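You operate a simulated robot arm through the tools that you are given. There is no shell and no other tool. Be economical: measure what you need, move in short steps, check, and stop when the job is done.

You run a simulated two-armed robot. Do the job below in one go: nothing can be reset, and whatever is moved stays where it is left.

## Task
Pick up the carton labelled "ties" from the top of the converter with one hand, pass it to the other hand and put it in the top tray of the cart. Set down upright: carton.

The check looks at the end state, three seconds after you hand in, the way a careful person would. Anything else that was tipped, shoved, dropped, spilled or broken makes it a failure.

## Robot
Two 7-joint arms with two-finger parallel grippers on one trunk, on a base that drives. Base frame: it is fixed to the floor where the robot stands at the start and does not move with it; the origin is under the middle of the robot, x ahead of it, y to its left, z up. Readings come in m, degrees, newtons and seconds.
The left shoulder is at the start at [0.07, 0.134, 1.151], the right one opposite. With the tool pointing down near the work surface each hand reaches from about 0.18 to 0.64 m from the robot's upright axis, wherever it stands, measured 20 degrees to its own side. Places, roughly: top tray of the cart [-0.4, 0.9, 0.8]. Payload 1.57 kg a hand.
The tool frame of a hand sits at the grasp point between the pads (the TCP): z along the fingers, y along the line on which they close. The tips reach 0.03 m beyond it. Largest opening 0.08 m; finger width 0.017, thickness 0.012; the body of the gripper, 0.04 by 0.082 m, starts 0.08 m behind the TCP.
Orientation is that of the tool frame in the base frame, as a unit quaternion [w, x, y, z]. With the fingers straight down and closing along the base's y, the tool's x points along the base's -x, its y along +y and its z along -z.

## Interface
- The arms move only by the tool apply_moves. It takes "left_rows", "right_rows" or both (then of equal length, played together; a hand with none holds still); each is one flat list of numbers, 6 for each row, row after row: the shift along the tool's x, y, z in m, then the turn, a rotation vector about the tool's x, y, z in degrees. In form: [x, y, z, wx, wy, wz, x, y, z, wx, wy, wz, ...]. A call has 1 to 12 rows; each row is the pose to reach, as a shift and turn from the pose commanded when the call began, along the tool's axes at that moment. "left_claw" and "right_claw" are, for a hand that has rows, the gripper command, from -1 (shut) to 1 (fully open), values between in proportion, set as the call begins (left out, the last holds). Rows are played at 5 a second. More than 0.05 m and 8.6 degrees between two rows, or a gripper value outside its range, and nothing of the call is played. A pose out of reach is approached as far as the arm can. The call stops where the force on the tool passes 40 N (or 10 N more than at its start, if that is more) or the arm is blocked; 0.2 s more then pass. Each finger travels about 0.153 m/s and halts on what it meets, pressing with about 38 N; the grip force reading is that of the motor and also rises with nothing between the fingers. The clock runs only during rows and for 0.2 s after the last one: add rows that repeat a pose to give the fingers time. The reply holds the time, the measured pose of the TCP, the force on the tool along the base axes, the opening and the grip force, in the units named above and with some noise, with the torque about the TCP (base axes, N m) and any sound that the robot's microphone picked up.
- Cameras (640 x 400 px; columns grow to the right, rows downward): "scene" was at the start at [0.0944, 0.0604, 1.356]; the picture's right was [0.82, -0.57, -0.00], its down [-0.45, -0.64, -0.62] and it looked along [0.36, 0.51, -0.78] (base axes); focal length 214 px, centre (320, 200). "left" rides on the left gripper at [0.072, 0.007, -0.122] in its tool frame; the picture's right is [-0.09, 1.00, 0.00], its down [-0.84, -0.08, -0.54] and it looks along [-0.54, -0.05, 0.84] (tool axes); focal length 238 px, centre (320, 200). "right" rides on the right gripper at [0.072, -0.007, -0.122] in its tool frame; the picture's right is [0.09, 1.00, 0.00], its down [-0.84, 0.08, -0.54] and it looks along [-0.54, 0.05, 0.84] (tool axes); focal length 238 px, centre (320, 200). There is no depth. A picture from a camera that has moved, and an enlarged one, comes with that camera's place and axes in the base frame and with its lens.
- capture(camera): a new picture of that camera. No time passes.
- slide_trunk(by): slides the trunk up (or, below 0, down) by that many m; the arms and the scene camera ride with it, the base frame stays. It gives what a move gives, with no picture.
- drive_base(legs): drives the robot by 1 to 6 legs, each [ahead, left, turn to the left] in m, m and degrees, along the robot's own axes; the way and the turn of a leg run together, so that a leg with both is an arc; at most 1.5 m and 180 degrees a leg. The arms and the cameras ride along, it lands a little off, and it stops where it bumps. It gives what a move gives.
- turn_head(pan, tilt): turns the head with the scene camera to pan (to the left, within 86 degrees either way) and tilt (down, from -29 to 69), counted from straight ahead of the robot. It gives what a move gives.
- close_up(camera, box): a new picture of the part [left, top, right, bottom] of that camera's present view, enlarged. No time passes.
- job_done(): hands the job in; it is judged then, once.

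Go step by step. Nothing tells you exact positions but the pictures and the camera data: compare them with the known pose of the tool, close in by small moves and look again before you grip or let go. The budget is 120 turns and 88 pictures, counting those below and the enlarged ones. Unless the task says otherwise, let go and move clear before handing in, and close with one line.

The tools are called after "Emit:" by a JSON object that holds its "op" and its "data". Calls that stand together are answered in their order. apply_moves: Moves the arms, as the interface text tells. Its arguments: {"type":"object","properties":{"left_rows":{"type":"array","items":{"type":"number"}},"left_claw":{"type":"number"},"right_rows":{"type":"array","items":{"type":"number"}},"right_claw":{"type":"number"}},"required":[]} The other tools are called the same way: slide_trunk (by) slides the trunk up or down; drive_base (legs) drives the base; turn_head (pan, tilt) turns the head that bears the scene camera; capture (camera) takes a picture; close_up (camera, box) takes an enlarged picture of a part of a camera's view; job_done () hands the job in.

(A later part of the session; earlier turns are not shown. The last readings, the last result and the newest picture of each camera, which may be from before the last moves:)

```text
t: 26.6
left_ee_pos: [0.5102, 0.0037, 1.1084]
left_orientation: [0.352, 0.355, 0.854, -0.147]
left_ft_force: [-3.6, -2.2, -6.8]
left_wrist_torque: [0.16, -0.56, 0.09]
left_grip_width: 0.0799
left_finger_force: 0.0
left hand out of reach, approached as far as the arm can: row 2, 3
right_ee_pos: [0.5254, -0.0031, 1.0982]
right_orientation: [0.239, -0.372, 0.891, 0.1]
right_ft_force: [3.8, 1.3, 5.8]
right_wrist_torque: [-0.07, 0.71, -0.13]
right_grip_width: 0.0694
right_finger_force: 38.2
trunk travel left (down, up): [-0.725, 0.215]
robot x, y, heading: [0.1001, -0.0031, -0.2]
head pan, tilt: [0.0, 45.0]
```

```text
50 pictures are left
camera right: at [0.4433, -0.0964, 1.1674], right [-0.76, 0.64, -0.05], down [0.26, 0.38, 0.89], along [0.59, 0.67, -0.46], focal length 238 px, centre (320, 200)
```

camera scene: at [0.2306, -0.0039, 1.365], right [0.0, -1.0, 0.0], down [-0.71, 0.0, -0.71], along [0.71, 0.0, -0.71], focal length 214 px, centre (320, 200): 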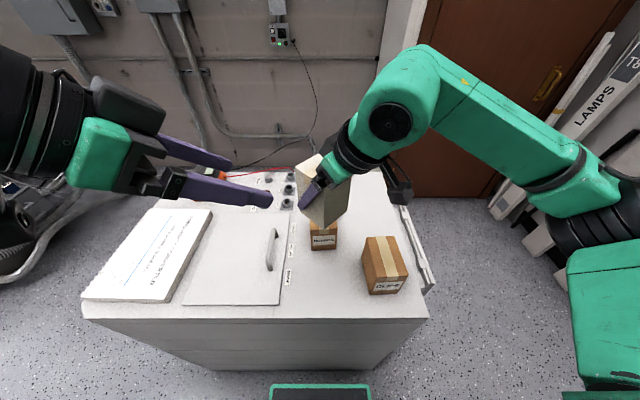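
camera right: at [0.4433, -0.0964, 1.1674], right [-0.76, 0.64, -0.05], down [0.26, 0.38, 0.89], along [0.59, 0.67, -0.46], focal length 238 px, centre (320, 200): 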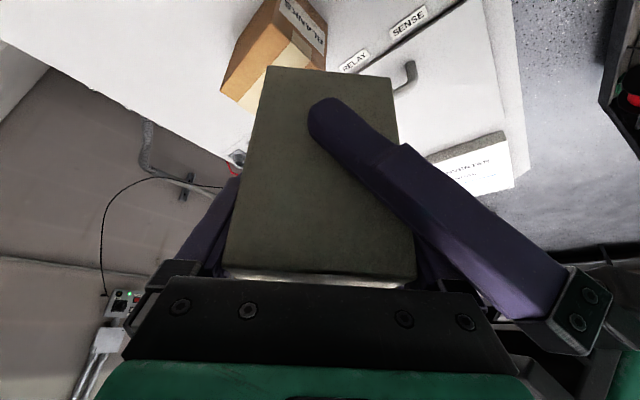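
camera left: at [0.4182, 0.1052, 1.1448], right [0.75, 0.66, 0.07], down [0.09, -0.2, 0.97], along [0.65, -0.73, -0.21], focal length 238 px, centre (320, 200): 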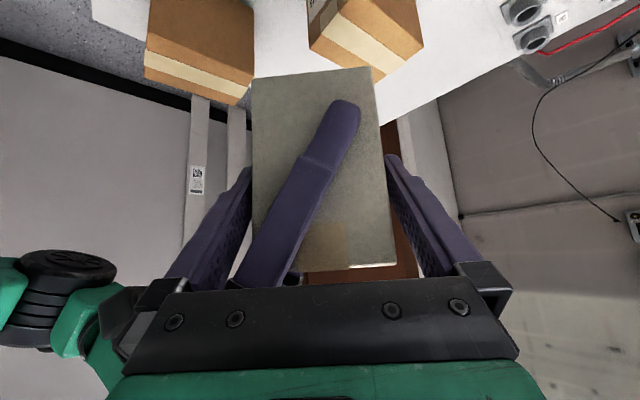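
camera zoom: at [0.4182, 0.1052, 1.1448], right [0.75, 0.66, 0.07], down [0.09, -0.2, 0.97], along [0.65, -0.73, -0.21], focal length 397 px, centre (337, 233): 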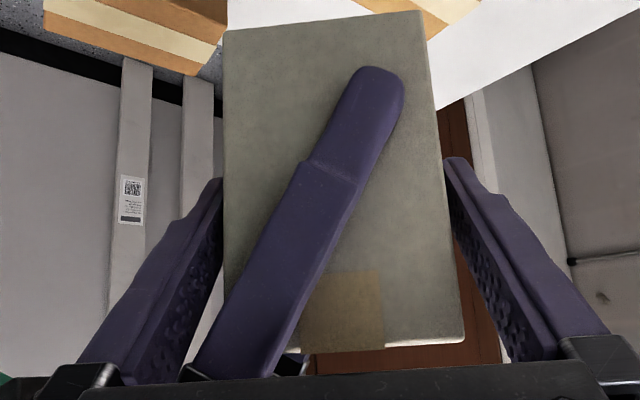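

The two finger carriages touch each other. I back the left hand off, lower it about 2 cm and come back in slightly less deep.

Emit:
{"op": "apply_moves", "data": {"left_rows": [0, 0, -0.015, 0, 0, 0, 0.0194, 0, -0.01, 0, 0, 0, 0.0194, 0, 0.0088, 0, 0, 0, 0.0194, 0, 0.0088, 0, 0, 0]}}

Emit:
{"op": "capture", "data": {"camera": "left"}}

Emit:
{"op": "close_up", "data": {"camera": "scene", "box": [270, 140, 370, 240]}}

```text
t: 27.2
left_ee_pos: [0.5098, 0.0105, 1.112]
left_orientation: [0.353, 0.359, 0.851, -0.149]
left_ft_force: [0.1, 0.6, -1.0]
left_wrist_torque: [0.01, -0.03, -0.07]
left_grip_width: 0.08
left_finger_force: 0.0
left hand out of reach, approached as far as the arm can: row 2, 3
right_ee_pos: [0.5309, -0.005, 1.0966]
right_orientation: [0.24, -0.367, 0.893, 0.098]
right_ft_force: [0.7, -0.4, -0.4]
right_wrist_torque: [0.05, 0.1, 0.01]
right_grip_width: 0.0697
right_finger_force: 37.6
trunk travel left (down, up): [-0.725, 0.215]
robot x, y, heading: [0.0964, -0.0021, 0.1]
head pan, tilt: [0.0, 45.0]
stopped in row 3 (left hand): the force on the tool passed its limit (the readings are from after the stop); the commanded pose is now the measured one
```

```text
49 pictures are left
camera left: at [0.4189, 0.1147, 1.1484], right [0.76, 0.65, 0.07], down [0.09, -0.2, 0.98], along [0.65, -0.73, -0.21], focal length 238 px, centre (320, 200)
```

left: 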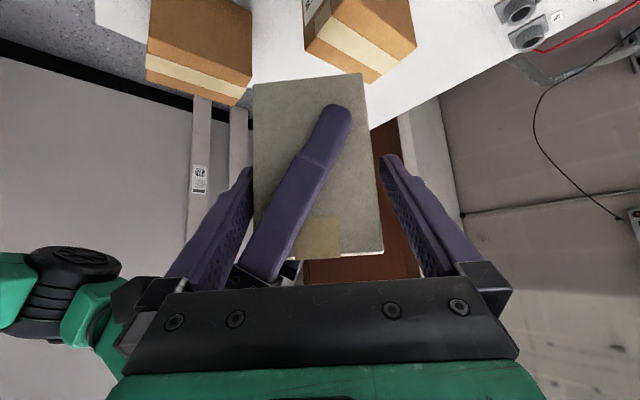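

```text
4.00 times, centred on (320, 190) of scene
camera zoom: at [0.2336, -0.0018, 1.3646], right [0.0, -1.0, 0.0], down [-0.71, 0.0, -0.71], along [0.71, 0.0, -0.71], focal length 858 px, centre (320, 240)
```

zoom: 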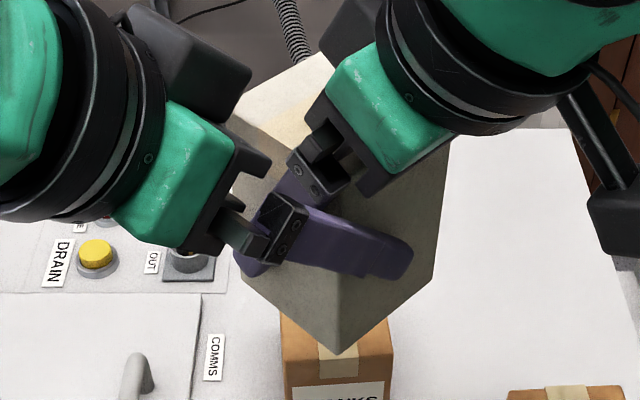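

Left arm is at a joint limit there and nudged the carton a few mm. I retract the left hand and then shift the hand-over point to the left, where that arm works more freely.

Emit:
{"op": "apply_moves", "data": {"left_rows": [0, 0, -0.03, 0, 0, 0, 0, 0, -0.07, 0, 0, 0, 0, 0, -0.11, 0, 0, 0, 0, 0, -0.14, 0, 0, 0]}}

Emit:
{"op": "apply_moves", "data": {"left_rows": [-0.01, 0.0, -0.03, 0, 0, 0, -0.03, 0, -0.06, 0, 0, 0, -0.05, 0, -0.08, 0, 0, 0]}}

```text
t: 28.2
left_ee_pos: [0.4394, 0.0838, 1.2109]
left_orientation: [0.354, 0.358, 0.851, -0.148]
left_ft_force: [-0.2, 0.6, -0.5]
left_wrist_torque: [0.0, -0.02, -0.06]
left_grip_width: 0.0803
left_finger_force: 0.1
right_ee_pos: [0.5266, -0.0055, 1.0966]
right_orientation: [0.241, -0.367, 0.893, 0.097]
right_ft_force: [-0.8, -0.2, -1.3]
right_wrist_torque: [0.01, 0.0, 0.03]
right_grip_width: 0.0693
right_finger_force: 37.6
trunk travel left (down, up): [-0.725, 0.215]
robot x, y, heading: [0.1008, 0.0001, 0.2]
head pan, tilt: [0.0, 45.0]
```

```text
t: 29.1
left_ee_pos: [0.4249, 0.095, 1.3036]
left_orientation: [0.354, 0.359, 0.851, -0.148]
left_ft_force: [0.0, 0.5, 0.1]
left_wrist_torque: [0.03, -0.03, -0.02]
left_grip_width: 0.0803
left_finger_force: 0.1
right_ee_pos: [0.5277, -0.0068, 1.0973]
right_orientation: [0.24, -0.367, 0.893, 0.098]
right_ft_force: [-0.3, 0.0, -0.6]
right_wrist_torque: [-0.01, 0.02, 0.0]
right_grip_width: 0.0694
right_finger_force: 38.1
trunk travel left (down, up): [-0.725, 0.215]
robot x, y, heading: [0.0994, -0.0014, 0.2]
head pan, tilt: [0.0, 45.0]
```

Emit:
{"op": "apply_moves", "data": {"left_rows": [0.022, 0.023, -0.001, 0, 0, 0, 0.044, 0.046, -0.002, 0, 0, 0, 0.066, 0.069, -0.003, 0, 0, 0, 0.087, 0.092, -0.003, 0, 0, 0, 0.087, 0.092, -0.003, 0, 0, 0], "right_rows": [-0.02, 0.0124, 0.0115, 0, 0, 0, -0.04, 0.0248, 0.023, 0, 0, 0, -0.06, 0.0371, 0.0345, 0, 0, 0, -0.0796, 0.0495, 0.046, 0, 0, 0, -0.0796, 0.0495, 0.046, 0, 0, 0]}}

Emit:
{"op": "capture", "data": {"camera": "left"}}

Emit:
{"op": "capture", "data": {"camera": "scene"}}

```text
t: 30.2
left_ee_pos: [0.4461, 0.2068, 1.246]
left_orientation: [0.354, 0.359, 0.851, -0.147]
left_ft_force: [0.6, -0.5, -0.5]
left_wrist_torque: [0.01, 0.01, 0.02]
left_grip_width: 0.08
left_finger_force: 0.0
right_ee_pos: [0.5579, 0.0908, 1.0996]
right_orientation: [0.24, -0.367, 0.893, 0.098]
right_ft_force: [-1.0, -0.1, -1.2]
right_wrist_torque: [0.06, -0.03, 0.02]
right_grip_width: 0.0697
right_finger_force: 38.3
trunk travel left (down, up): [-0.725, 0.215]
robot x, y, heading: [0.0993, 0.0005, -0.2]
head pan, tilt: [0.0, 45.0]
```

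```text
47 pictures are left
camera left: at [0.3542, 0.3109, 1.282], right [0.76, 0.65, 0.07], down [0.09, -0.2, 0.97], along [0.65, -0.73, -0.21], focal length 238 px, centre (320, 200)
```

left: 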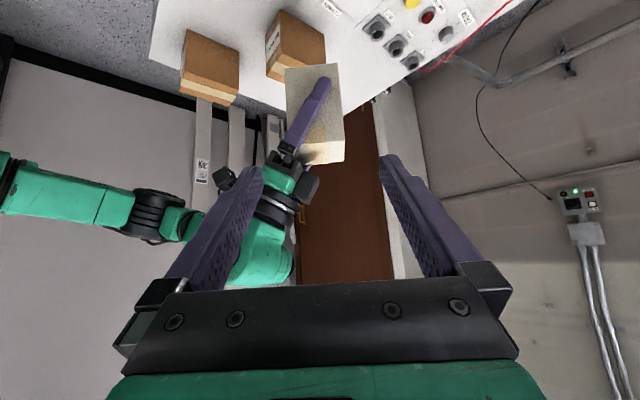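

```text
46 pictures are left
camera scene: at [0.2315, -0.0033, 1.3649], right [0.0, -1.0, 0.0], down [-0.71, 0.0, -0.71], along [0.71, 0.0, -0.71], focal length 214 px, centre (320, 200)
```

scene: 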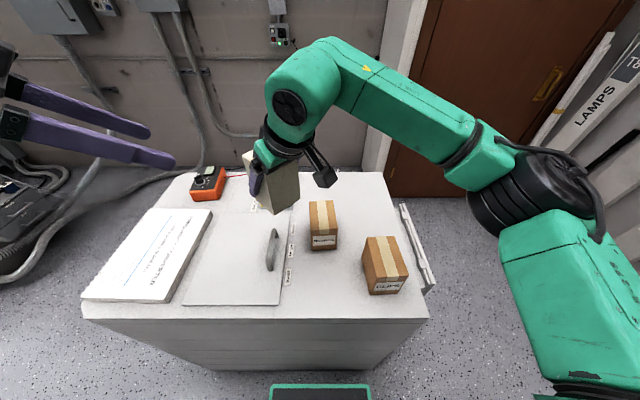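

The carton is near [0.556, 0.089, 1.097]. I bring the left hand to a lower stand-off in line with it.

Emit:
{"op": "apply_moves", "data": {"left_rows": [0.006, -0.0015, 0.036, 0, 0, 0, 0.012, -0.003, 0.072, 0, 0, 0, 0.018, -0.0045, 0.108, 0, 0, 0, 0.0214, -0.006, 0.1426, 0, 0, 0, 0.0214, -0.006, 0.1426, 0, 0, 0]}}

Emit:
{"op": "capture", "data": {"camera": "left"}}

```text
t: 31.4
left_ee_pos: [0.5051, 0.1407, 1.1266]
left_orientation: [0.354, 0.359, 0.851, -0.148]
left_ft_force: [-0.5, 0.1, 0.7]
left_wrist_torque: [0.02, 0.01, 0.0]
left_grip_width: 0.0798
left_finger_force: 0.0
right_ee_pos: [0.5596, 0.0925, 1.099]
right_orientation: [0.241, -0.367, 0.893, 0.097]
right_ft_force: [1.2, 0.9, -1.7]
right_wrist_torque: [0.0, 0.01, 0.02]
right_grip_width: 0.0697
right_finger_force: 38.1
trunk travel left (down, up): [-0.725, 0.215]
robot x, y, heading: [0.0976, -0.0003, -0.2]
head pan, tilt: [0.0, 45.0]
```

```text
45 pictures are left
camera left: at [0.4129, 0.243, 1.1633], right [0.76, 0.65, 0.07], down [0.09, -0.2, 0.98], along [0.65, -0.73, -0.21], focal length 238 px, centre (320, 200)
```

left: 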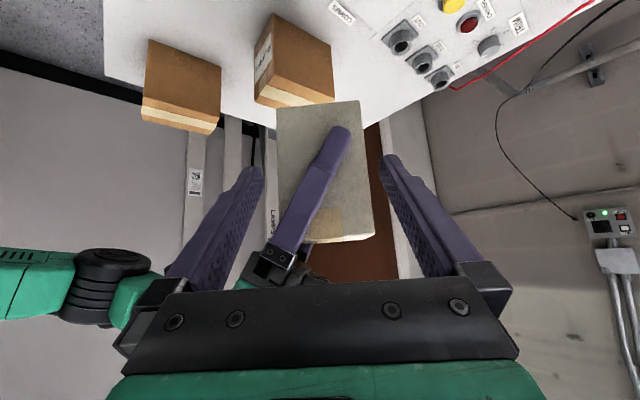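

Reachable here, and nearly centred (3 mm to correct). I advance in small steps.

Emit:
{"op": "apply_moves", "data": {"left_rows": [0, 0.003, 0.012, 0, 0, 0, 0, 0.003, 0.03, 0, 0, 0, 0, 0.003, 0.05, 0, 0, 0, 0, 0.003, 0.07, 0, 0, 0, 0, 0.003, 0.07, 0, 0, 0]}}

Emit:
{"op": "capture", "data": {"camera": "left"}}

Emit:
{"op": "close_up", "data": {"camera": "scene", "box": [210, 120, 330, 230]}}

```text
t: 32.6
left_ee_pos: [0.5386, 0.1087, 1.0799]
left_orientation: [0.355, 0.359, 0.85, -0.149]
left_ft_force: [0.9, 0.3, -0.9]
left_wrist_torque: [0.0, -0.02, 0.03]
left_grip_width: 0.0801
left_finger_force: 0.1
right_ee_pos: [0.5578, 0.0931, 1.0994]
right_orientation: [0.241, -0.366, 0.893, 0.097]
right_ft_force: [-0.3, 0.5, -1.4]
right_wrist_torque: [0.02, -0.02, -0.02]
right_grip_width: 0.0694
right_finger_force: 38.6
trunk travel left (down, up): [-0.725, 0.215]
robot x, y, heading: [0.0986, 0.0018, -0.1]
head pan, tilt: [0.0, 45.0]
```

```text
44 pictures are left
camera left: at [0.4458, 0.213, 1.1157], right [0.76, 0.65, 0.07], down [0.09, -0.2, 0.98], along [0.65, -0.73, -0.21], focal length 238 px, centre (320, 200)
```

left: 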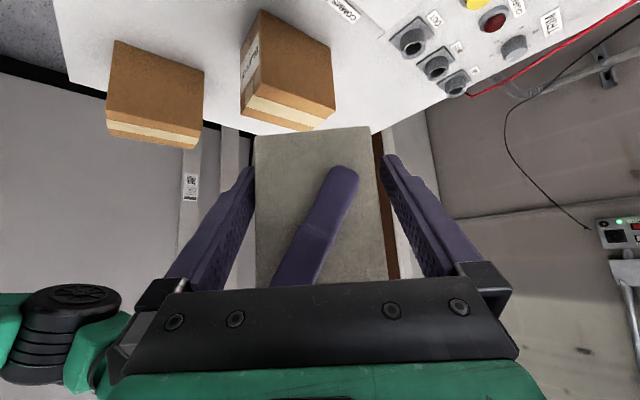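

```text
3.64 times, centred on (270, 175) of scene
camera zoom: at [0.2316, -0.0014, 1.3649], right [0.0, -1.0, 0.0], down [-0.71, 0.0, -0.71], along [0.71, 0.0, -0.71], focal length 780 px, centre (502, 291)
```

zoom: 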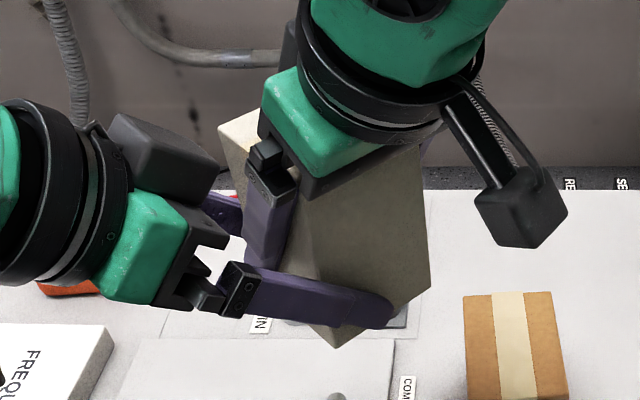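

No contact force, and the carton is between the left fingers. I close the left hand while the right keeps holding.

Emit:
{"op": "apply_moves", "data": {"left_rows": [0, 0, 0, 0, 0, 0, 0, 0, 0, 0, 0, 0, 0, 0, 0, 0, 0, 0, 0, 0, 0, 0, 0, 0], "left_claw": -1}}

Emit:
{"op": "capture", "data": {"camera": "left"}}

```text
t: 33.6
left_ee_pos: [0.5366, 0.1083, 1.0796]
left_orientation: [0.355, 0.359, 0.85, -0.149]
left_ft_force: [-18.6, -23.3, 4.2]
left_wrist_torque: [0.46, -0.32, -0.17]
left_grip_width: 0.0695
left_finger_force: 37.7
right_ee_pos: [0.558, 0.0915, 1.0995]
right_orientation: [0.242, -0.367, 0.893, 0.097]
right_ft_force: [19.0, 23.7, -5.6]
right_wrist_torque: [-0.08, -0.17, -0.66]
right_grip_width: 0.0696
right_finger_force: 37.8
trunk travel left (down, up): [-0.725, 0.215]
robot x, y, heading: [0.098, -0.0002, -0.2]
head pan, tilt: [0.0, 45.0]
```

```text
42 pictures are left
camera left: at [0.4456, 0.2121, 1.1156], right [0.76, 0.65, 0.07], down [0.09, -0.2, 0.98], along [0.64, -0.74, -0.21], focal length 238 px, centre (320, 200)
```

left: 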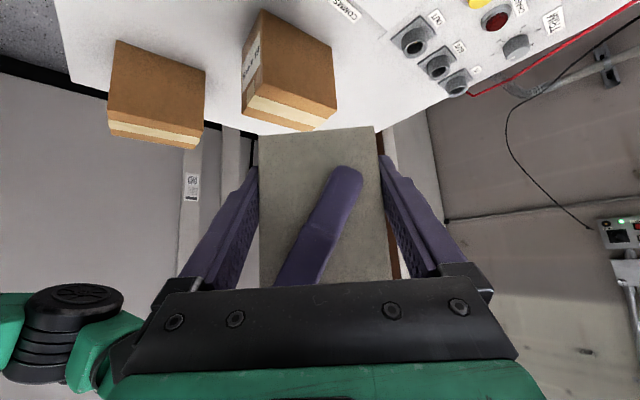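

Both hands hold it with a sideways strain of about 30 N; I relax it by letting the left hand give 3 mm.

Emit:
{"op": "apply_moves", "data": {"left_rows": [0, -0.002, 0, 0, 0, 0, 0, -0.003, 0, 0, 0, 0, 0, -0.003, 0, 0, 0, 0]}}

```text
t: 34.5
left_ee_pos: [0.5361, 0.1079, 1.0796]
left_orientation: [0.355, 0.357, 0.851, -0.148]
left_ft_force: [-12.2, -5.5, 4.1]
left_wrist_torque: [-0.51, -0.11, -0.37]
left_grip_width: 0.0698
left_finger_force: 38.1
right_ee_pos: [0.5589, 0.092, 1.0995]
right_orientation: [0.241, -0.367, 0.893, 0.097]
right_ft_force: [12.9, 6.1, -5.3]
right_wrist_torque: [0.56, -0.24, 0.03]
right_grip_width: 0.0697
right_finger_force: 37.8
trunk travel left (down, up): [-0.725, 0.215]
robot x, y, heading: [0.1011, 0.0004, -0.0]
head pan, tilt: [0.0, 45.0]
```

Strain is down to about 13 N. I open the right hand now.

Emit:
{"op": "apply_moves", "data": {"right_rows": [0, 0, 0, 0, 0, 0, 0, 0, 0, 0, 0, 0, 0, 0, 0, 0, 0, 0], "right_claw": 1}}

Emit:
{"op": "capture", "data": {"camera": "right"}}

Emit:
{"op": "capture", "data": {"camera": "left"}}

```text
t: 35.2
left_ee_pos: [0.5364, 0.107, 1.0798]
left_orientation: [0.354, 0.358, 0.851, -0.147]
left_ft_force: [0.9, 0.0, -0.3]
left_wrist_torque: [0.01, -0.01, -0.01]
left_grip_width: 0.0692
left_finger_force: 38.1
right_ee_pos: [0.5571, 0.0923, 1.1004]
right_orientation: [0.241, -0.367, 0.893, 0.097]
right_ft_force: [-0.4, -0.1, 0.0]
right_wrist_torque: [-0.03, -0.06, 0.01]
right_grip_width: 0.0797
right_finger_force: 0.1
trunk travel left (down, up): [-0.725, 0.215]
robot x, y, heading: [0.1016, -0.0025, -0.3]
head pan, tilt: [0.0, 45.0]
```

```text
41 pictures are left
camera right: at [0.4752, 0.0005, 1.1689], right [-0.76, 0.65, -0.05], down [0.27, 0.37, 0.89], along [0.6, 0.66, -0.46], focal length 238 px, centre (320, 200)
```

right: 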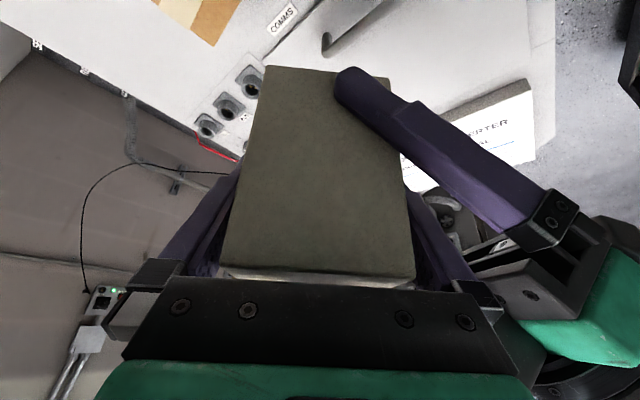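

```text
40 pictures are left
camera left: at [0.4448, 0.2105, 1.1155], right [0.76, 0.65, 0.07], down [0.09, -0.2, 0.98], along [0.65, -0.73, -0.21], focal length 238 px, centre (320, 200)
```

left: 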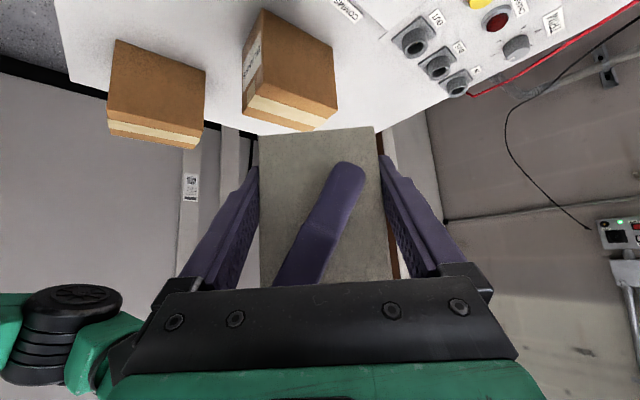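

The left hand holds it alone. I withdraw the right hand along its fingers.

Emit:
{"op": "apply_moves", "data": {"right_rows": [0, 0, -0.02, 0, 0, 0, 0, 0, -0.05, 0, 0, 0, 0, 0, -0.09, 0, 0, 0, 0, 0, -0.13, 0, 0, 0]}}

Emit:
{"op": "capture", "data": {"camera": "scene"}}

```text
t: 36.2
left_ee_pos: [0.5353, 0.1079, 1.0792]
left_orientation: [0.353, 0.36, 0.851, -0.148]
left_ft_force: [0.7, 0.4, 0.0]
left_wrist_torque: [0.02, -0.02, 0.03]
left_grip_width: 0.0694
left_finger_force: 38.3
right_ee_pos: [0.5097, 0.0484, 1.2105]
right_orientation: [0.241, -0.368, 0.893, 0.098]
right_ft_force: [0.3, 0.9, 0.4]
right_wrist_torque: [0.03, 0.0, -0.01]
right_grip_width: 0.0802
right_finger_force: 0.0
trunk travel left (down, up): [-0.725, 0.215]
robot x, y, heading: [0.1023, -0.0003, -0.1]
head pan, tilt: [0.0, 45.0]
```

```text
39 pictures are left
camera scene: at [0.2306, -0.0022, 1.3649], right [0.0, -1.0, 0.0], down [-0.71, 0.0, -0.71], along [0.71, 0.0, -0.71], focal length 214 px, centre (320, 200)
```

scene: 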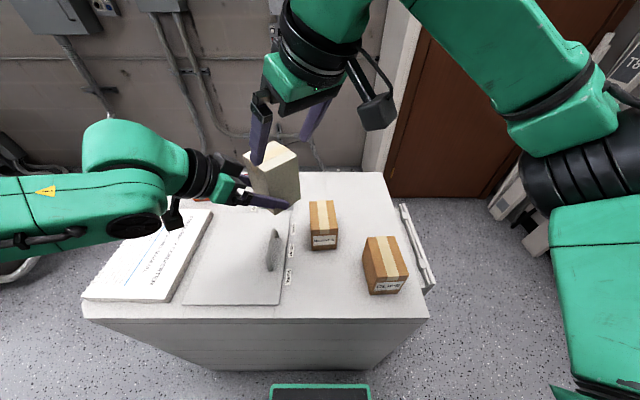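

Hand-over worked. I tuck the right hand away to the right, then look at the cart and the floor.

Emit:
{"op": "apply_moves", "data": {"right_rows": [0.0357, -0.0177, -0.0207, 0, 0, 0, 0.0714, -0.0354, -0.0414, 0, 0, 0, 0.1071, -0.0531, -0.0621, 0, 0, 0, 0.1428, -0.0708, -0.0828, 0, 0, 0, 0.1785, -0.0885, -0.1035, 0, 0, 0, 0.214, -0.106, -0.124, 0, 0, 0]}}

Emit:
{"op": "turn_head", "data": {"pan": 86, "tilt": 50}}

Emit:
{"op": "capture", "data": {"camera": "scene"}}

```text
t: 37.6
left_ee_pos: [0.5357, 0.1075, 1.0801]
left_orientation: [0.354, 0.358, 0.851, -0.147]
left_ft_force: [0.2, -0.8, -0.6]
left_wrist_torque: [0.05, 0.01, 0.01]
left_grip_width: 0.0694
left_finger_force: 38.4
right_ee_pos: [0.4087, -0.2021, 1.2079]
right_orientation: [0.241, -0.368, 0.893, 0.098]
right_ft_force: [0.6, 0.0, 0.4]
right_wrist_torque: [-0.01, -0.02, -0.02]
right_grip_width: 0.08
right_finger_force: 0.0
trunk travel left (down, up): [-0.725, 0.215]
robot x, y, heading: [0.0995, 0.0014, 0.0]
head pan, tilt: [0.0, 45.0]
```

```text
t: 39.2
left_ee_pos: [0.5364, 0.1066, 1.0805]
left_orientation: [0.354, 0.358, 0.851, -0.148]
left_ft_force: [-0.4, -0.9, -0.2]
left_wrist_torque: [0.04, -0.01, 0.01]
left_grip_width: 0.0695
left_finger_force: 37.9
right_ee_pos: [0.4092, -0.1992, 1.208]
right_orientation: [0.24, -0.366, 0.894, 0.097]
right_ft_force: [0.7, 1.1, -0.8]
right_wrist_torque: [-0.05, -0.03, -0.01]
right_grip_width: 0.0803
right_finger_force: 0.1
trunk travel left (down, up): [-0.725, 0.215]
robot x, y, heading: [0.0975, 0.0027, -0.1]
head pan, tilt: [85.9, 50.0]
```

```text
38 pictures are left
camera scene: at [0.1562, 0.075, 1.3579], right [1.0, -0.07, 0.0], down [-0.06, -0.76, -0.64], along [0.05, 0.64, -0.77], focal length 214 px, centre (320, 200)
```

scene: 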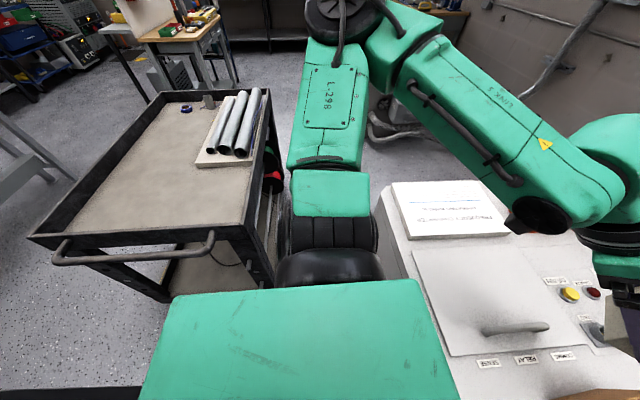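

The cart's tray spans about x -0.6 to -0.03, y 0.43 to 1.28, with free room at the near end around [-0.3, 0.62]. I back away from the converter first; the floor behind looks clear.

Emit:
{"op": "drive_base", "data": {"legs": [[-0.28, 0, 0]]}}

Emit:
{"op": "capture", "data": {"camera": "scene"}}

```text
t: 41.2
left_ee_pos: [0.2613, 0.1092, 1.0795]
left_orientation: [0.355, 0.356, 0.852, -0.147]
left_ft_force: [0.6, 0.1, -0.7]
left_wrist_torque: [0.01, 0.01, -0.01]
left_grip_width: 0.0693
left_finger_force: 38.6
right_ee_pos: [0.1355, -0.198, 1.2075]
right_orientation: [0.24, -0.37, 0.892, 0.099]
right_ft_force: [1.0, 0.0, -0.5]
right_wrist_torque: [0.03, 0.02, -0.01]
right_grip_width: 0.08
right_finger_force: 0.1
trunk travel left (down, up): [-0.725, 0.215]
robot x, y, heading: [-0.1769, 0.0007, 0.1]
head pan, tilt: [85.9, 50.0]
```

```text
37 pictures are left
camera scene: at [-0.1193, 0.0748, 1.3579], right [1.0, -0.07, 0.0], down [-0.05, -0.76, -0.64], along [0.04, 0.64, -0.77], focal length 214 px, centre (320, 200)
```

scene: 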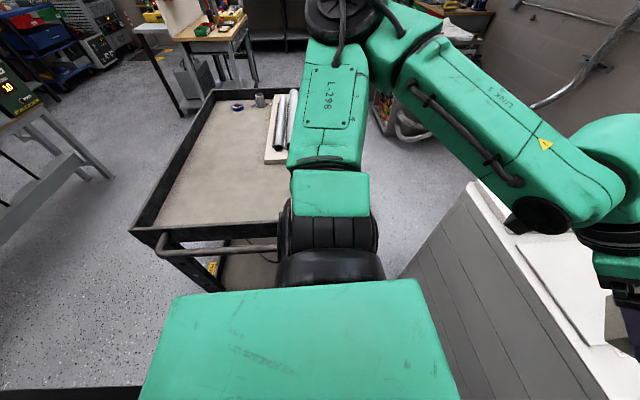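

Clear all round at this height. I turn left 90° in place to face the cart.

Emit:
{"op": "drive_base", "data": {"legs": [[0, 0, 90]]}}

Emit:
{"op": "turn_head", "data": {"pan": 10, "tilt": 50}}

Emit:
{"op": "capture", "data": {"camera": "scene"}}

```text
t: 45.4
left_ee_pos: [-0.2808, 0.4377, 1.0801]
left_orientation: [0.356, -0.344, 0.857, 0.143]
left_ft_force: [0.2, 0.3, 0.6]
left_wrist_torque: [0.0, 0.04, 0.0]
left_grip_width: 0.0692
left_finger_force: 38.6
right_ee_pos: [0.026, 0.308, 1.2085]
right_orientation: [-0.101, 0.89, -0.376, -0.239]
right_ft_force: [-0.5, -0.2, 0.2]
right_wrist_torque: [-0.02, 0.0, 0.02]
right_grip_width: 0.0801
right_finger_force: 0.1
trunk travel left (down, up): [-0.725, 0.215]
robot x, y, heading: [-0.1782, 0.0008, 89.5]
head pan, tilt: [85.9, 50.0]
```

```text
t: 46.9
left_ee_pos: [-0.2814, 0.4374, 1.0794]
left_orientation: [0.356, -0.344, 0.857, 0.144]
left_ft_force: [-0.3, 0.2, 0.0]
left_wrist_torque: [-0.02, 0.0, 0.0]
left_grip_width: 0.0696
left_finger_force: 37.7
right_ee_pos: [0.025, 0.3083, 1.2085]
right_orientation: [-0.102, 0.889, -0.376, -0.24]
right_ft_force: [0.6, 0.5, 0.7]
right_wrist_torque: [0.0, -0.03, 0.01]
right_grip_width: 0.0798
right_finger_force: 0.1
trunk travel left (down, up): [-0.725, 0.215]
robot x, y, heading: [-0.1729, 0.0006, 89.2]
head pan, tilt: [10.0, 50.0]
```

```text
36 pictures are left
camera scene: at [-0.1884, 0.1241, 1.3579], right [0.99, 0.16, 0.0], down [0.13, -0.76, -0.64], along [-0.11, 0.63, -0.77], focal length 214 px, centre (320, 200)
```

scene: 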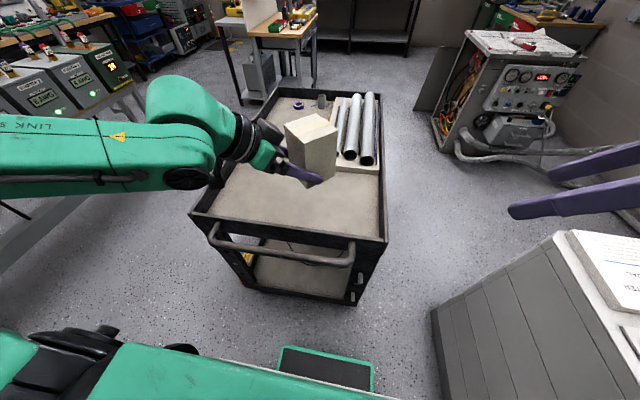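

The carton hangs over the near part of the tray. Pipes lie at x > -0.25, y > 0.73, so I aim for carton centre [-0.36, 0.61]; I move above it first.

Emit:
{"op": "apply_moves", "data": {"left_rows": [0.0028, 0.036, 0.0142, 0, 0, 0, 0.0056, 0.072, 0.0284, 0, 0, 0, 0.0083, 0.108, 0.0426, 0, 0, 0, 0.0111, 0.144, 0.0568, 0, 0, 0, 0.0139, 0.179, 0.071, 0, 0, 0, 0.0139, 0.179, 0.071, 0, 0, 0]}}

Emit:
{"op": "turn_head", "data": {"pan": 15, "tilt": 45}}

Emit:
{"op": "capture", "data": {"camera": "scene"}}

Emit:
{"op": "capture", "data": {"camera": "left"}}

```text
t: 48.3
left_ee_pos: [-0.3755, 0.5944, 1.0185]
left_orientation: [0.355, -0.344, 0.857, 0.144]
left_ft_force: [-0.2, -0.6, -0.4]
left_wrist_torque: [0.01, 0.02, 0.04]
left_grip_width: 0.0695
left_finger_force: 37.9
right_ee_pos: [0.0265, 0.3085, 1.209]
right_orientation: [-0.102, 0.89, -0.376, -0.238]
right_ft_force: [-0.5, -0.4, 0.3]
right_wrist_torque: [-0.04, 0.0, -0.04]
right_grip_width: 0.0799
right_finger_force: 0.0
trunk travel left (down, up): [-0.725, 0.215]
robot x, y, heading: [-0.18, -0.0026, 89.2]
head pan, tilt: [10.0, 50.0]
```

```text
t: 48.9
left_ee_pos: [-0.3753, 0.5955, 1.0171]
left_orientation: [0.355, -0.344, 0.857, 0.144]
left_ft_force: [-0.4, -0.1, -0.3]
left_wrist_torque: [0.01, -0.01, -0.01]
left_grip_width: 0.0696
left_finger_force: 37.6
right_ee_pos: [0.0256, 0.3078, 1.2071]
right_orientation: [-0.102, 0.89, -0.376, -0.238]
right_ft_force: [-0.7, 1.1, 0.6]
right_wrist_torque: [0.02, -0.02, 0.01]
right_grip_width: 0.0799
right_finger_force: 0.2
trunk travel left (down, up): [-0.725, 0.215]
robot x, y, heading: [-0.1745, -0.0006, 89.5]
head pan, tilt: [15.0, 45.0]
```

```text
35 pictures are left
camera scene: at [-0.1959, 0.1266, 1.3648], right [0.97, 0.25, 0.0], down [0.18, -0.69, -0.71], along [-0.18, 0.68, -0.71], focal length 214 px, centre (320, 200)
```

scene: 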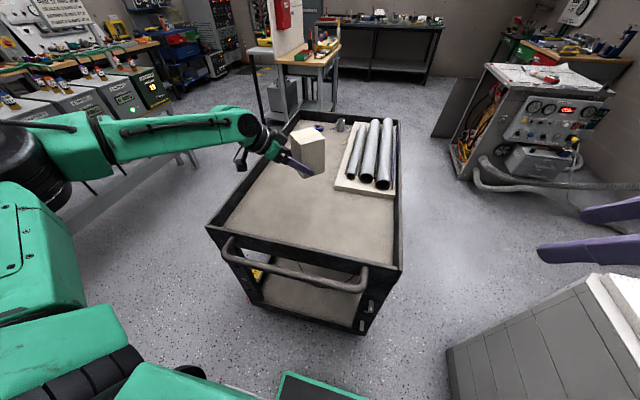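

```text
34 pictures are left
camera left: at [-0.4799, 0.5047, 1.0528], right [-0.64, 0.76, 0.07], down [0.2, 0.09, 0.98], along [0.74, 0.64, -0.21], focal length 238 px, centre (320, 200)
```

left: 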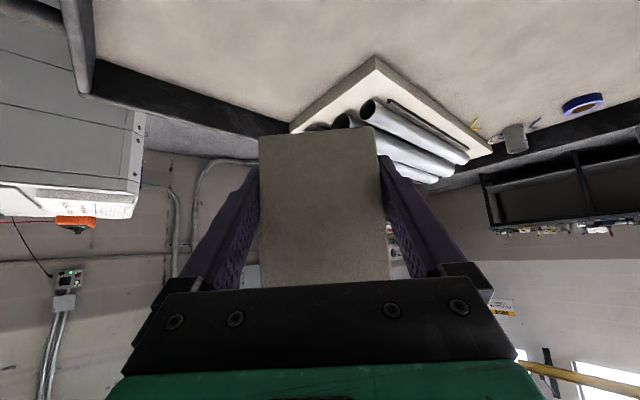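

The board with pipes has its near corner around [-0.32, 0.74]; carton target is clear. I lower most of the way, shifting 2 cm further in for rim clearance.

Emit:
{"op": "apply_moves", "data": {"left_rows": [-0.0149, 0.0075, 0.0149, 0, 0, 0, 0.0116, 0.0075, 0.0414, 0, 0, 0, 0.0381, 0.0075, 0.0679, 0, 0, 0, 0.0646, 0.0075, 0.0944, 0, 0, 0, 0.084, 0.0075, 0.1138, 0, 0, 0, 0.084, 0.0075, 0.1138, 0, 0, 0]}}

Emit:
{"op": "capture", "data": {"camera": "left"}}

Emit:
{"op": "close_up", "data": {"camera": "scene", "box": [200, 100, 420, 280]}}

```text
t: 50.3
left_ee_pos: [-0.3626, 0.6121, 0.893]
left_orientation: [0.355, -0.345, 0.857, 0.145]
left_ft_force: [-0.1, -0.5, -0.1]
left_wrist_torque: [-0.03, 0.0, -0.02]
left_grip_width: 0.0693
left_finger_force: 38.3
left hand out of reach, approached as far as the arm can: row 5, 6
right_ee_pos: [0.0247, 0.3081, 1.2077]
right_orientation: [-0.103, 0.89, -0.376, -0.238]
right_ft_force: [-0.1, -0.2, 0.0]
right_wrist_torque: [0.03, -0.04, 0.0]
right_grip_width: 0.0799
right_finger_force: 0.1
trunk travel left (down, up): [-0.725, 0.215]
robot x, y, heading: [-0.1793, -0.0025, 89.3]
head pan, tilt: [15.0, 45.0]
```

```text
33 pictures are left
camera left: at [-0.4665, 0.5202, 0.9285], right [-0.64, 0.76, 0.07], down [0.21, 0.09, 0.97], along [0.74, 0.64, -0.21], focal length 238 px, centre (320, 200)
```

left: 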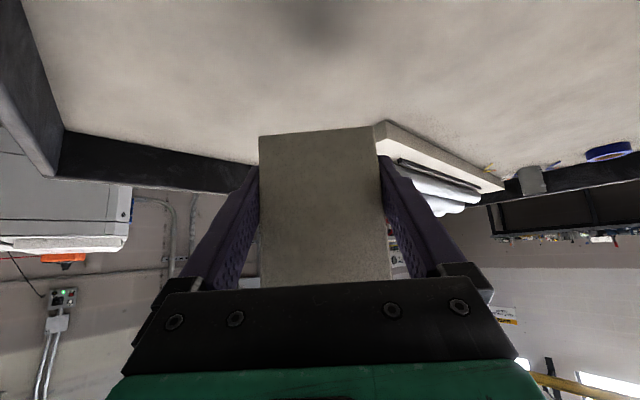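

```text
2.22 times, centred on (310, 190) of scene
camera zoom: at [-0.1965, 0.1263, 1.3649], right [0.97, 0.25, 0.0], down [0.18, -0.68, -0.71], along [-0.18, 0.68, -0.71], focal length 477 px, centre (342, 222)
```

zoom: 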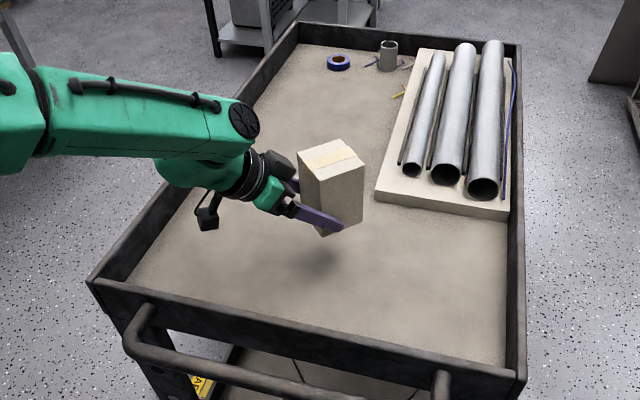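

The arm is near its reach limit, so I lower the remaining distance with the trunk, checking forces.

Emit:
{"op": "slide_trunk", "data": {"by": -0.035}}

Emit:
{"op": "close_up", "data": {"camera": "scene", "box": [220, 100, 400, 250]}}

Emit:
{"op": "capture", "data": {"camera": "left"}}

```text
t: 51.1
left_ee_pos: [-0.3628, 0.6105, 0.8575]
left_orientation: [0.354, -0.344, 0.858, 0.143]
left_ft_force: [0.2, 0.1, 0.0]
left_wrist_torque: [-0.02, 0.05, 0.0]
left_grip_width: 0.0692
left_finger_force: 37.6
right_ee_pos: [0.0251, 0.309, 1.1724]
right_orientation: [-0.102, 0.889, -0.376, -0.238]
right_ft_force: [-0.2, -0.3, -0.7]
right_wrist_torque: [0.01, 0.01, 0.02]
right_grip_width: 0.0799
right_finger_force: 0.1
trunk travel left (down, up): [-0.69, 0.25]
robot x, y, heading: [-0.1748, 0.0012, 89.6]
head pan, tilt: [15.0, 45.0]
```

```text
2.67 times, centred on (310, 175) of scene
camera zoom: at [-0.1959, 0.1268, 1.3298], right [0.97, 0.25, 0.0], down [0.18, -0.69, -0.71], along [-0.18, 0.68, -0.71], focal length 572 px, centre (347, 267)
```

zoom: 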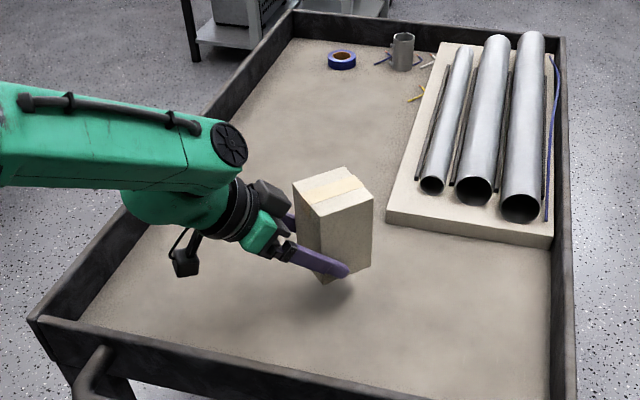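

```text
30 pictures are left
camera left: at [-0.4659, 0.5205, 0.8935], right [-0.64, 0.76, 0.07], down [0.21, 0.09, 0.97], along [0.74, 0.64, -0.21], focal length 238 px, centre (320, 200)
```

left: 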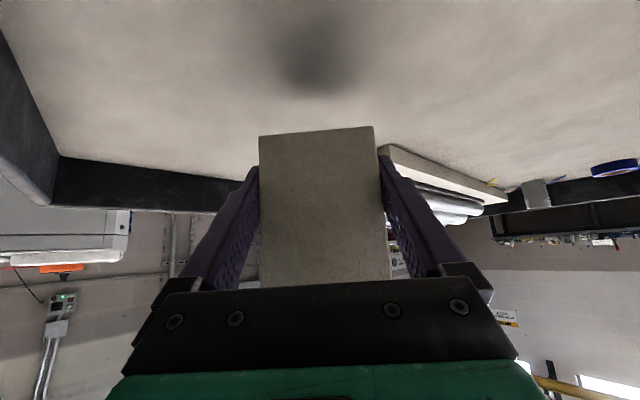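

A couple of centimetres remain. I go on in small trunk steps.

Emit:
{"op": "slide_trunk", "data": {"by": -0.012}}

Emit:
{"op": "close_up", "data": {"camera": "scene", "box": [270, 130, 370, 220]}}

Emit:
{"op": "capture", "data": {"camera": "left"}}

```text
t: 51.7
left_ee_pos: [-0.3622, 0.6118, 0.845]
left_orientation: [0.355, -0.344, 0.857, 0.144]
left_ft_force: [0.8, 0.2, -0.9]
left_wrist_torque: [-0.01, 0.03, 0.02]
left_grip_width: 0.0695
left_finger_force: 38.2
right_ee_pos: [0.0266, 0.3097, 1.162]
right_orientation: [-0.102, 0.89, -0.376, -0.239]
right_ft_force: [0.5, -0.4, -0.3]
right_wrist_torque: [0.01, -0.01, 0.06]
right_grip_width: 0.0803
right_finger_force: 0.1
trunk travel left (down, up): [-0.678, 0.262]
robot x, y, heading: [-0.1758, -0.005, 89.3]
head pan, tilt: [15.0, 45.0]
```

```text
4.44 times, centred on (320, 175) of scene
camera zoom: at [-0.196, 0.1269, 1.3178], right [0.97, 0.25, 0.0], down [0.18, -0.69, -0.71], along [-0.18, 0.68, -0.71], focal length 953 px, centre (320, 311)
```

zoom: 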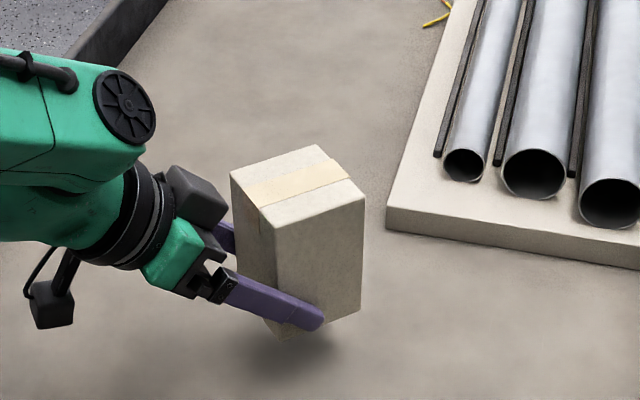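

```text
28 pictures are left
camera left: at [-0.466, 0.5206, 0.8815], right [-0.64, 0.76, 0.07], down [0.2, 0.09, 0.97], along [0.74, 0.64, -0.21], focal length 238 px, centre (320, 200)
```

left: 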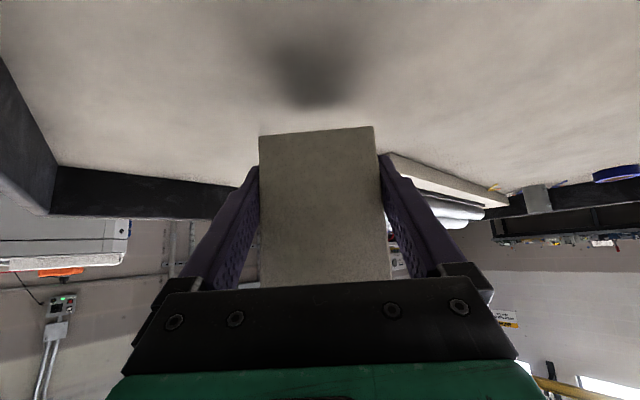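

Emit:
{"op": "slide_trunk", "data": {"by": -0.012}}

Emit:
{"op": "capture", "data": {"camera": "left"}}

```text
t: 52.3
left_ee_pos: [-0.363, 0.6108, 0.8333]
left_orientation: [0.354, -0.346, 0.857, 0.145]
left_ft_force: [-0.1, -0.4, 0.0]
left_wrist_torque: [-0.01, 0.01, 0.02]
left_grip_width: 0.0692
left_finger_force: 38.1
right_ee_pos: [0.0247, 0.3079, 1.149]
right_orientation: [-0.103, 0.889, -0.376, -0.239]
right_ft_force: [0.3, 0.3, 0.2]
right_wrist_torque: [0.01, -0.01, 0.0]
right_grip_width: 0.0799
right_finger_force: 0.1
trunk travel left (down, up): [-0.666, 0.274]
robot x, y, heading: [-0.1794, -0.0015, 89.4]
head pan, tilt: [15.0, 45.0]
```

```text
27 pictures are left
camera left: at [-0.466, 0.5206, 0.8695], right [-0.64, 0.76, 0.07], down [0.21, 0.09, 0.97], along [0.74, 0.64, -0.21], focal length 238 px, centre (320, 200)
```

left: 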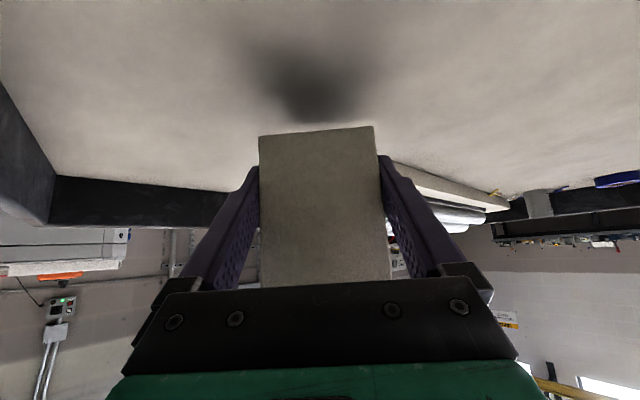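

Emit:
{"op": "slide_trunk", "data": {"by": -0.004}}

Emit:
{"op": "slide_trunk", "data": {"by": -0.003}}

Emit:
{"op": "capture", "data": {"camera": "left"}}

```text
t: 52.8
left_ee_pos: [-0.362, 0.6122, 0.8294]
left_orientation: [0.355, -0.344, 0.857, 0.144]
left_ft_force: [0.4, 0.6, -0.1]
left_wrist_torque: [-0.01, 0.03, 0.0]
left_grip_width: 0.0695
left_finger_force: 37.9
right_ee_pos: [0.0259, 0.3092, 1.1456]
right_orientation: [-0.101, 0.889, -0.376, -0.239]
right_ft_force: [-0.4, -0.3, -0.3]
right_wrist_torque: [0.03, -0.04, -0.02]
right_grip_width: 0.08
right_finger_force: 0.0
trunk travel left (down, up): [-0.662, 0.278]
robot x, y, heading: [-0.1753, -0.0008, 89.2]
head pan, tilt: [15.0, 45.0]
```

```text
t: 53.4
left_ee_pos: [-0.3623, 0.6119, 0.8257]
left_orientation: [0.354, -0.345, 0.857, 0.144]
left_ft_force: [0.5, 0.3, -0.5]
left_wrist_torque: [-0.02, 0.01, -0.02]
left_grip_width: 0.0695
left_finger_force: 38.3
right_ee_pos: [0.0256, 0.3095, 1.1423]
right_orientation: [-0.102, 0.89, -0.376, -0.239]
right_ft_force: [0.8, -0.3, 1.0]
right_wrist_torque: [0.01, 0.02, 0.01]
right_grip_width: 0.0799
right_finger_force: 0.2
trunk travel left (down, up): [-0.659, 0.281]
robot x, y, heading: [-0.1778, -0.001, 89.5]
head pan, tilt: [15.0, 45.0]
```

```text
26 pictures are left
camera left: at [-0.466, 0.5207, 0.8624], right [-0.64, 0.76, 0.07], down [0.21, 0.09, 0.97], along [0.74, 0.64, -0.21], focal length 238 px, centre (320, 200)
```

left: 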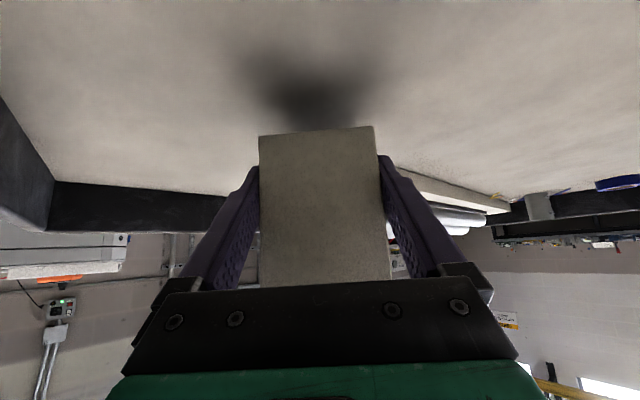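

Emit:
{"op": "slide_trunk", "data": {"by": -0.003}}

Emit:
{"op": "close_up", "data": {"camera": "left", "box": [220, 40, 420, 200]}}

Emit:
{"op": "close_up", "data": {"camera": "scene", "box": [270, 130, 370, 220]}}

```text
t: 53.9
left_ee_pos: [-0.3629, 0.6109, 0.8231]
left_orientation: [0.355, -0.344, 0.857, 0.144]
left_ft_force: [0.2, 0.5, 1.1]
left_wrist_torque: [-0.02, 0.03, 0.0]
left_grip_width: 0.0692
left_finger_force: 37.9
right_ee_pos: [0.0247, 0.3104, 1.1391]
right_orientation: [-0.102, 0.89, -0.375, -0.24]
right_ft_force: [0.4, 0.6, 0.0]
right_wrist_torque: [0.01, 0.0, 0.02]
right_grip_width: 0.08
right_finger_force: 0.0
trunk travel left (down, up): [-0.656, 0.284]
robot x, y, heading: [-0.1773, -0.0018, 89.6]
head pan, tilt: [15.0, 45.0]
```

```text
2.50 times, centred on (320, 120) of left
camera zoom: at [-0.466, 0.5207, 0.8594], right [-0.64, 0.76, 0.07], down [0.21, 0.09, 0.97], along [0.74, 0.64, -0.21], focal length 596 px, centre (320, 400)
```

zoom: 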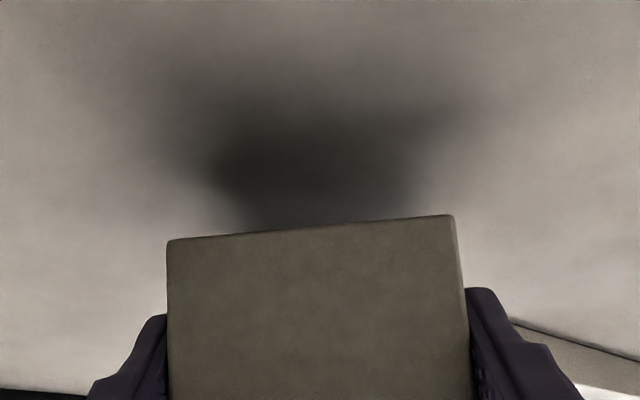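

```text
4.44 times, centred on (320, 175) of scene
camera zoom: at [-0.196, 0.1271, 1.2958], right [0.97, 0.25, 0.0], down [0.18, -0.69, -0.71], along [-0.18, 0.68, -0.71], focal length 953 px, centre (320, 311)
```

zoom: 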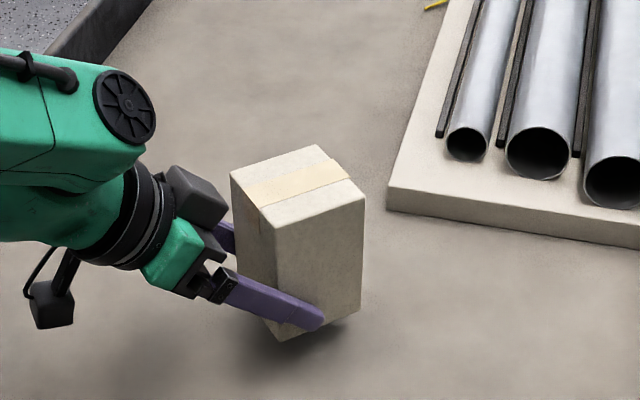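

Emit:
{"op": "slide_trunk", "data": {"by": -0.004}}

Emit:
{"op": "slide_trunk", "data": {"by": -0.003}}

Emit:
{"op": "close_up", "data": {"camera": "scene", "box": [270, 130, 370, 220]}}

```text
t: 54.4
left_ee_pos: [-0.3632, 0.6116, 0.8199]
left_orientation: [0.354, -0.345, 0.857, 0.144]
left_ft_force: [-0.9, 0.5, -0.3]
left_wrist_torque: [-0.02, 0.03, -0.03]
left_grip_width: 0.0695
left_finger_force: 37.9
right_ee_pos: [0.0242, 0.3095, 1.1362]
right_orientation: [-0.102, 0.889, -0.376, -0.239]
right_ft_force: [0.1, 0.4, -0.1]
right_wrist_torque: [-0.01, 0.01, 0.01]
right_grip_width: 0.0802
right_finger_force: 0.0
trunk travel left (down, up): [-0.652, 0.288]
robot x, y, heading: [-0.1761, -0.0011, 89.3]
head pan, tilt: [15.0, 45.0]
```

```text
t: 54.9
left_ee_pos: [-0.3631, 0.6107, 0.8166]
left_orientation: [0.354, -0.345, 0.857, 0.144]
left_ft_force: [-0.6, 0.0, -0.6]
left_wrist_torque: [-0.01, 0.01, -0.03]
left_grip_width: 0.0694
left_finger_force: 38.0
right_ee_pos: [0.0264, 0.3083, 1.1324]
right_orientation: [-0.102, 0.889, -0.376, -0.239]
right_ft_force: [0.1, 0.3, -0.8]
right_wrist_torque: [-0.02, -0.01, -0.03]
right_grip_width: 0.08
right_finger_force: 0.0
trunk travel left (down, up): [-0.649, 0.291]
robot x, y, heading: [-0.1781, -0.002, 89.3]
head pan, tilt: [15.0, 45.0]
```

```text
4.44 times, centred on (320, 175) of scene
camera zoom: at [-0.196, 0.1271, 1.2888], right [0.97, 0.25, 0.0], down [0.18, -0.69, -0.71], along [-0.18, 0.68, -0.71], focal length 953 px, centre (320, 311)
```

zoom: 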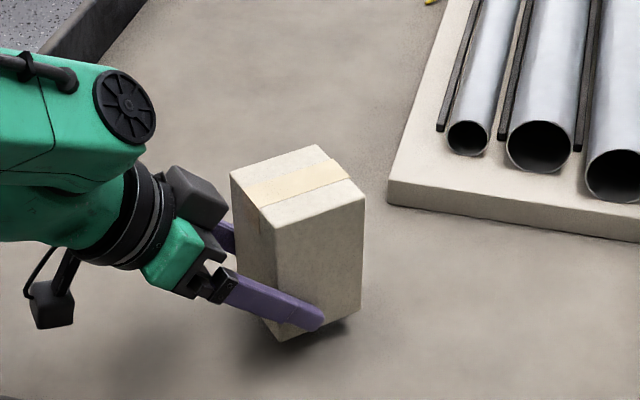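

Emit:
{"op": "slide_trunk", "data": {"by": -0.004}}

Emit:
{"op": "close_up", "data": {"camera": "scene", "box": [290, 170, 360, 220]}}

Emit:
{"op": "close_up", "data": {"camera": "left", "box": [220, 40, 420, 200]}}

```text
t: 55.5
left_ee_pos: [-0.3622, 0.6111, 0.813]
left_orientation: [0.355, -0.344, 0.857, 0.143]
left_ft_force: [0.5, -0.3, -0.3]
left_wrist_torque: [0.0, 0.0, 0.04]
left_grip_width: 0.0693
left_finger_force: 37.2
right_ee_pos: [0.0247, 0.3086, 1.1281]
right_orientation: [-0.102, 0.89, -0.376, -0.239]
right_ft_force: [-0.3, 0.8, 1.1]
right_wrist_torque: [0.0, 0.0, -0.03]
right_grip_width: 0.0802
right_finger_force: 0.0
trunk travel left (down, up): [-0.645, 0.295]
robot x, y, heading: [-0.1773, 0.0012, 89.3]
head pan, tilt: [15.0, 45.0]
```

```text
8.00 times, centred on (325, 195) of scene
camera zoom: at [-0.196, 0.1271, 1.2848], right [0.97, 0.25, 0.0], down [0.18, -0.69, -0.71], along [-0.18, 0.68, -0.71], focal length 1716 px, centre (280, 240)
```

zoom: 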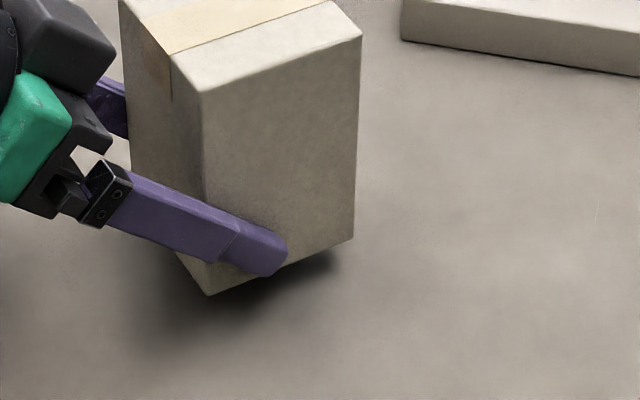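

```text
2.50 times, centred on (320, 120) of left
camera zoom: at [-0.466, 0.5207, 0.8484], right [-0.64, 0.76, 0.07], down [0.21, 0.09, 0.97], along [0.74, 0.64, -0.21], focal length 596 px, centre (320, 400)
```

zoom: 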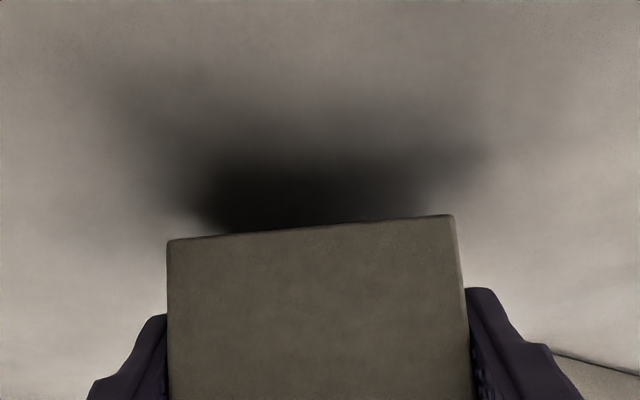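

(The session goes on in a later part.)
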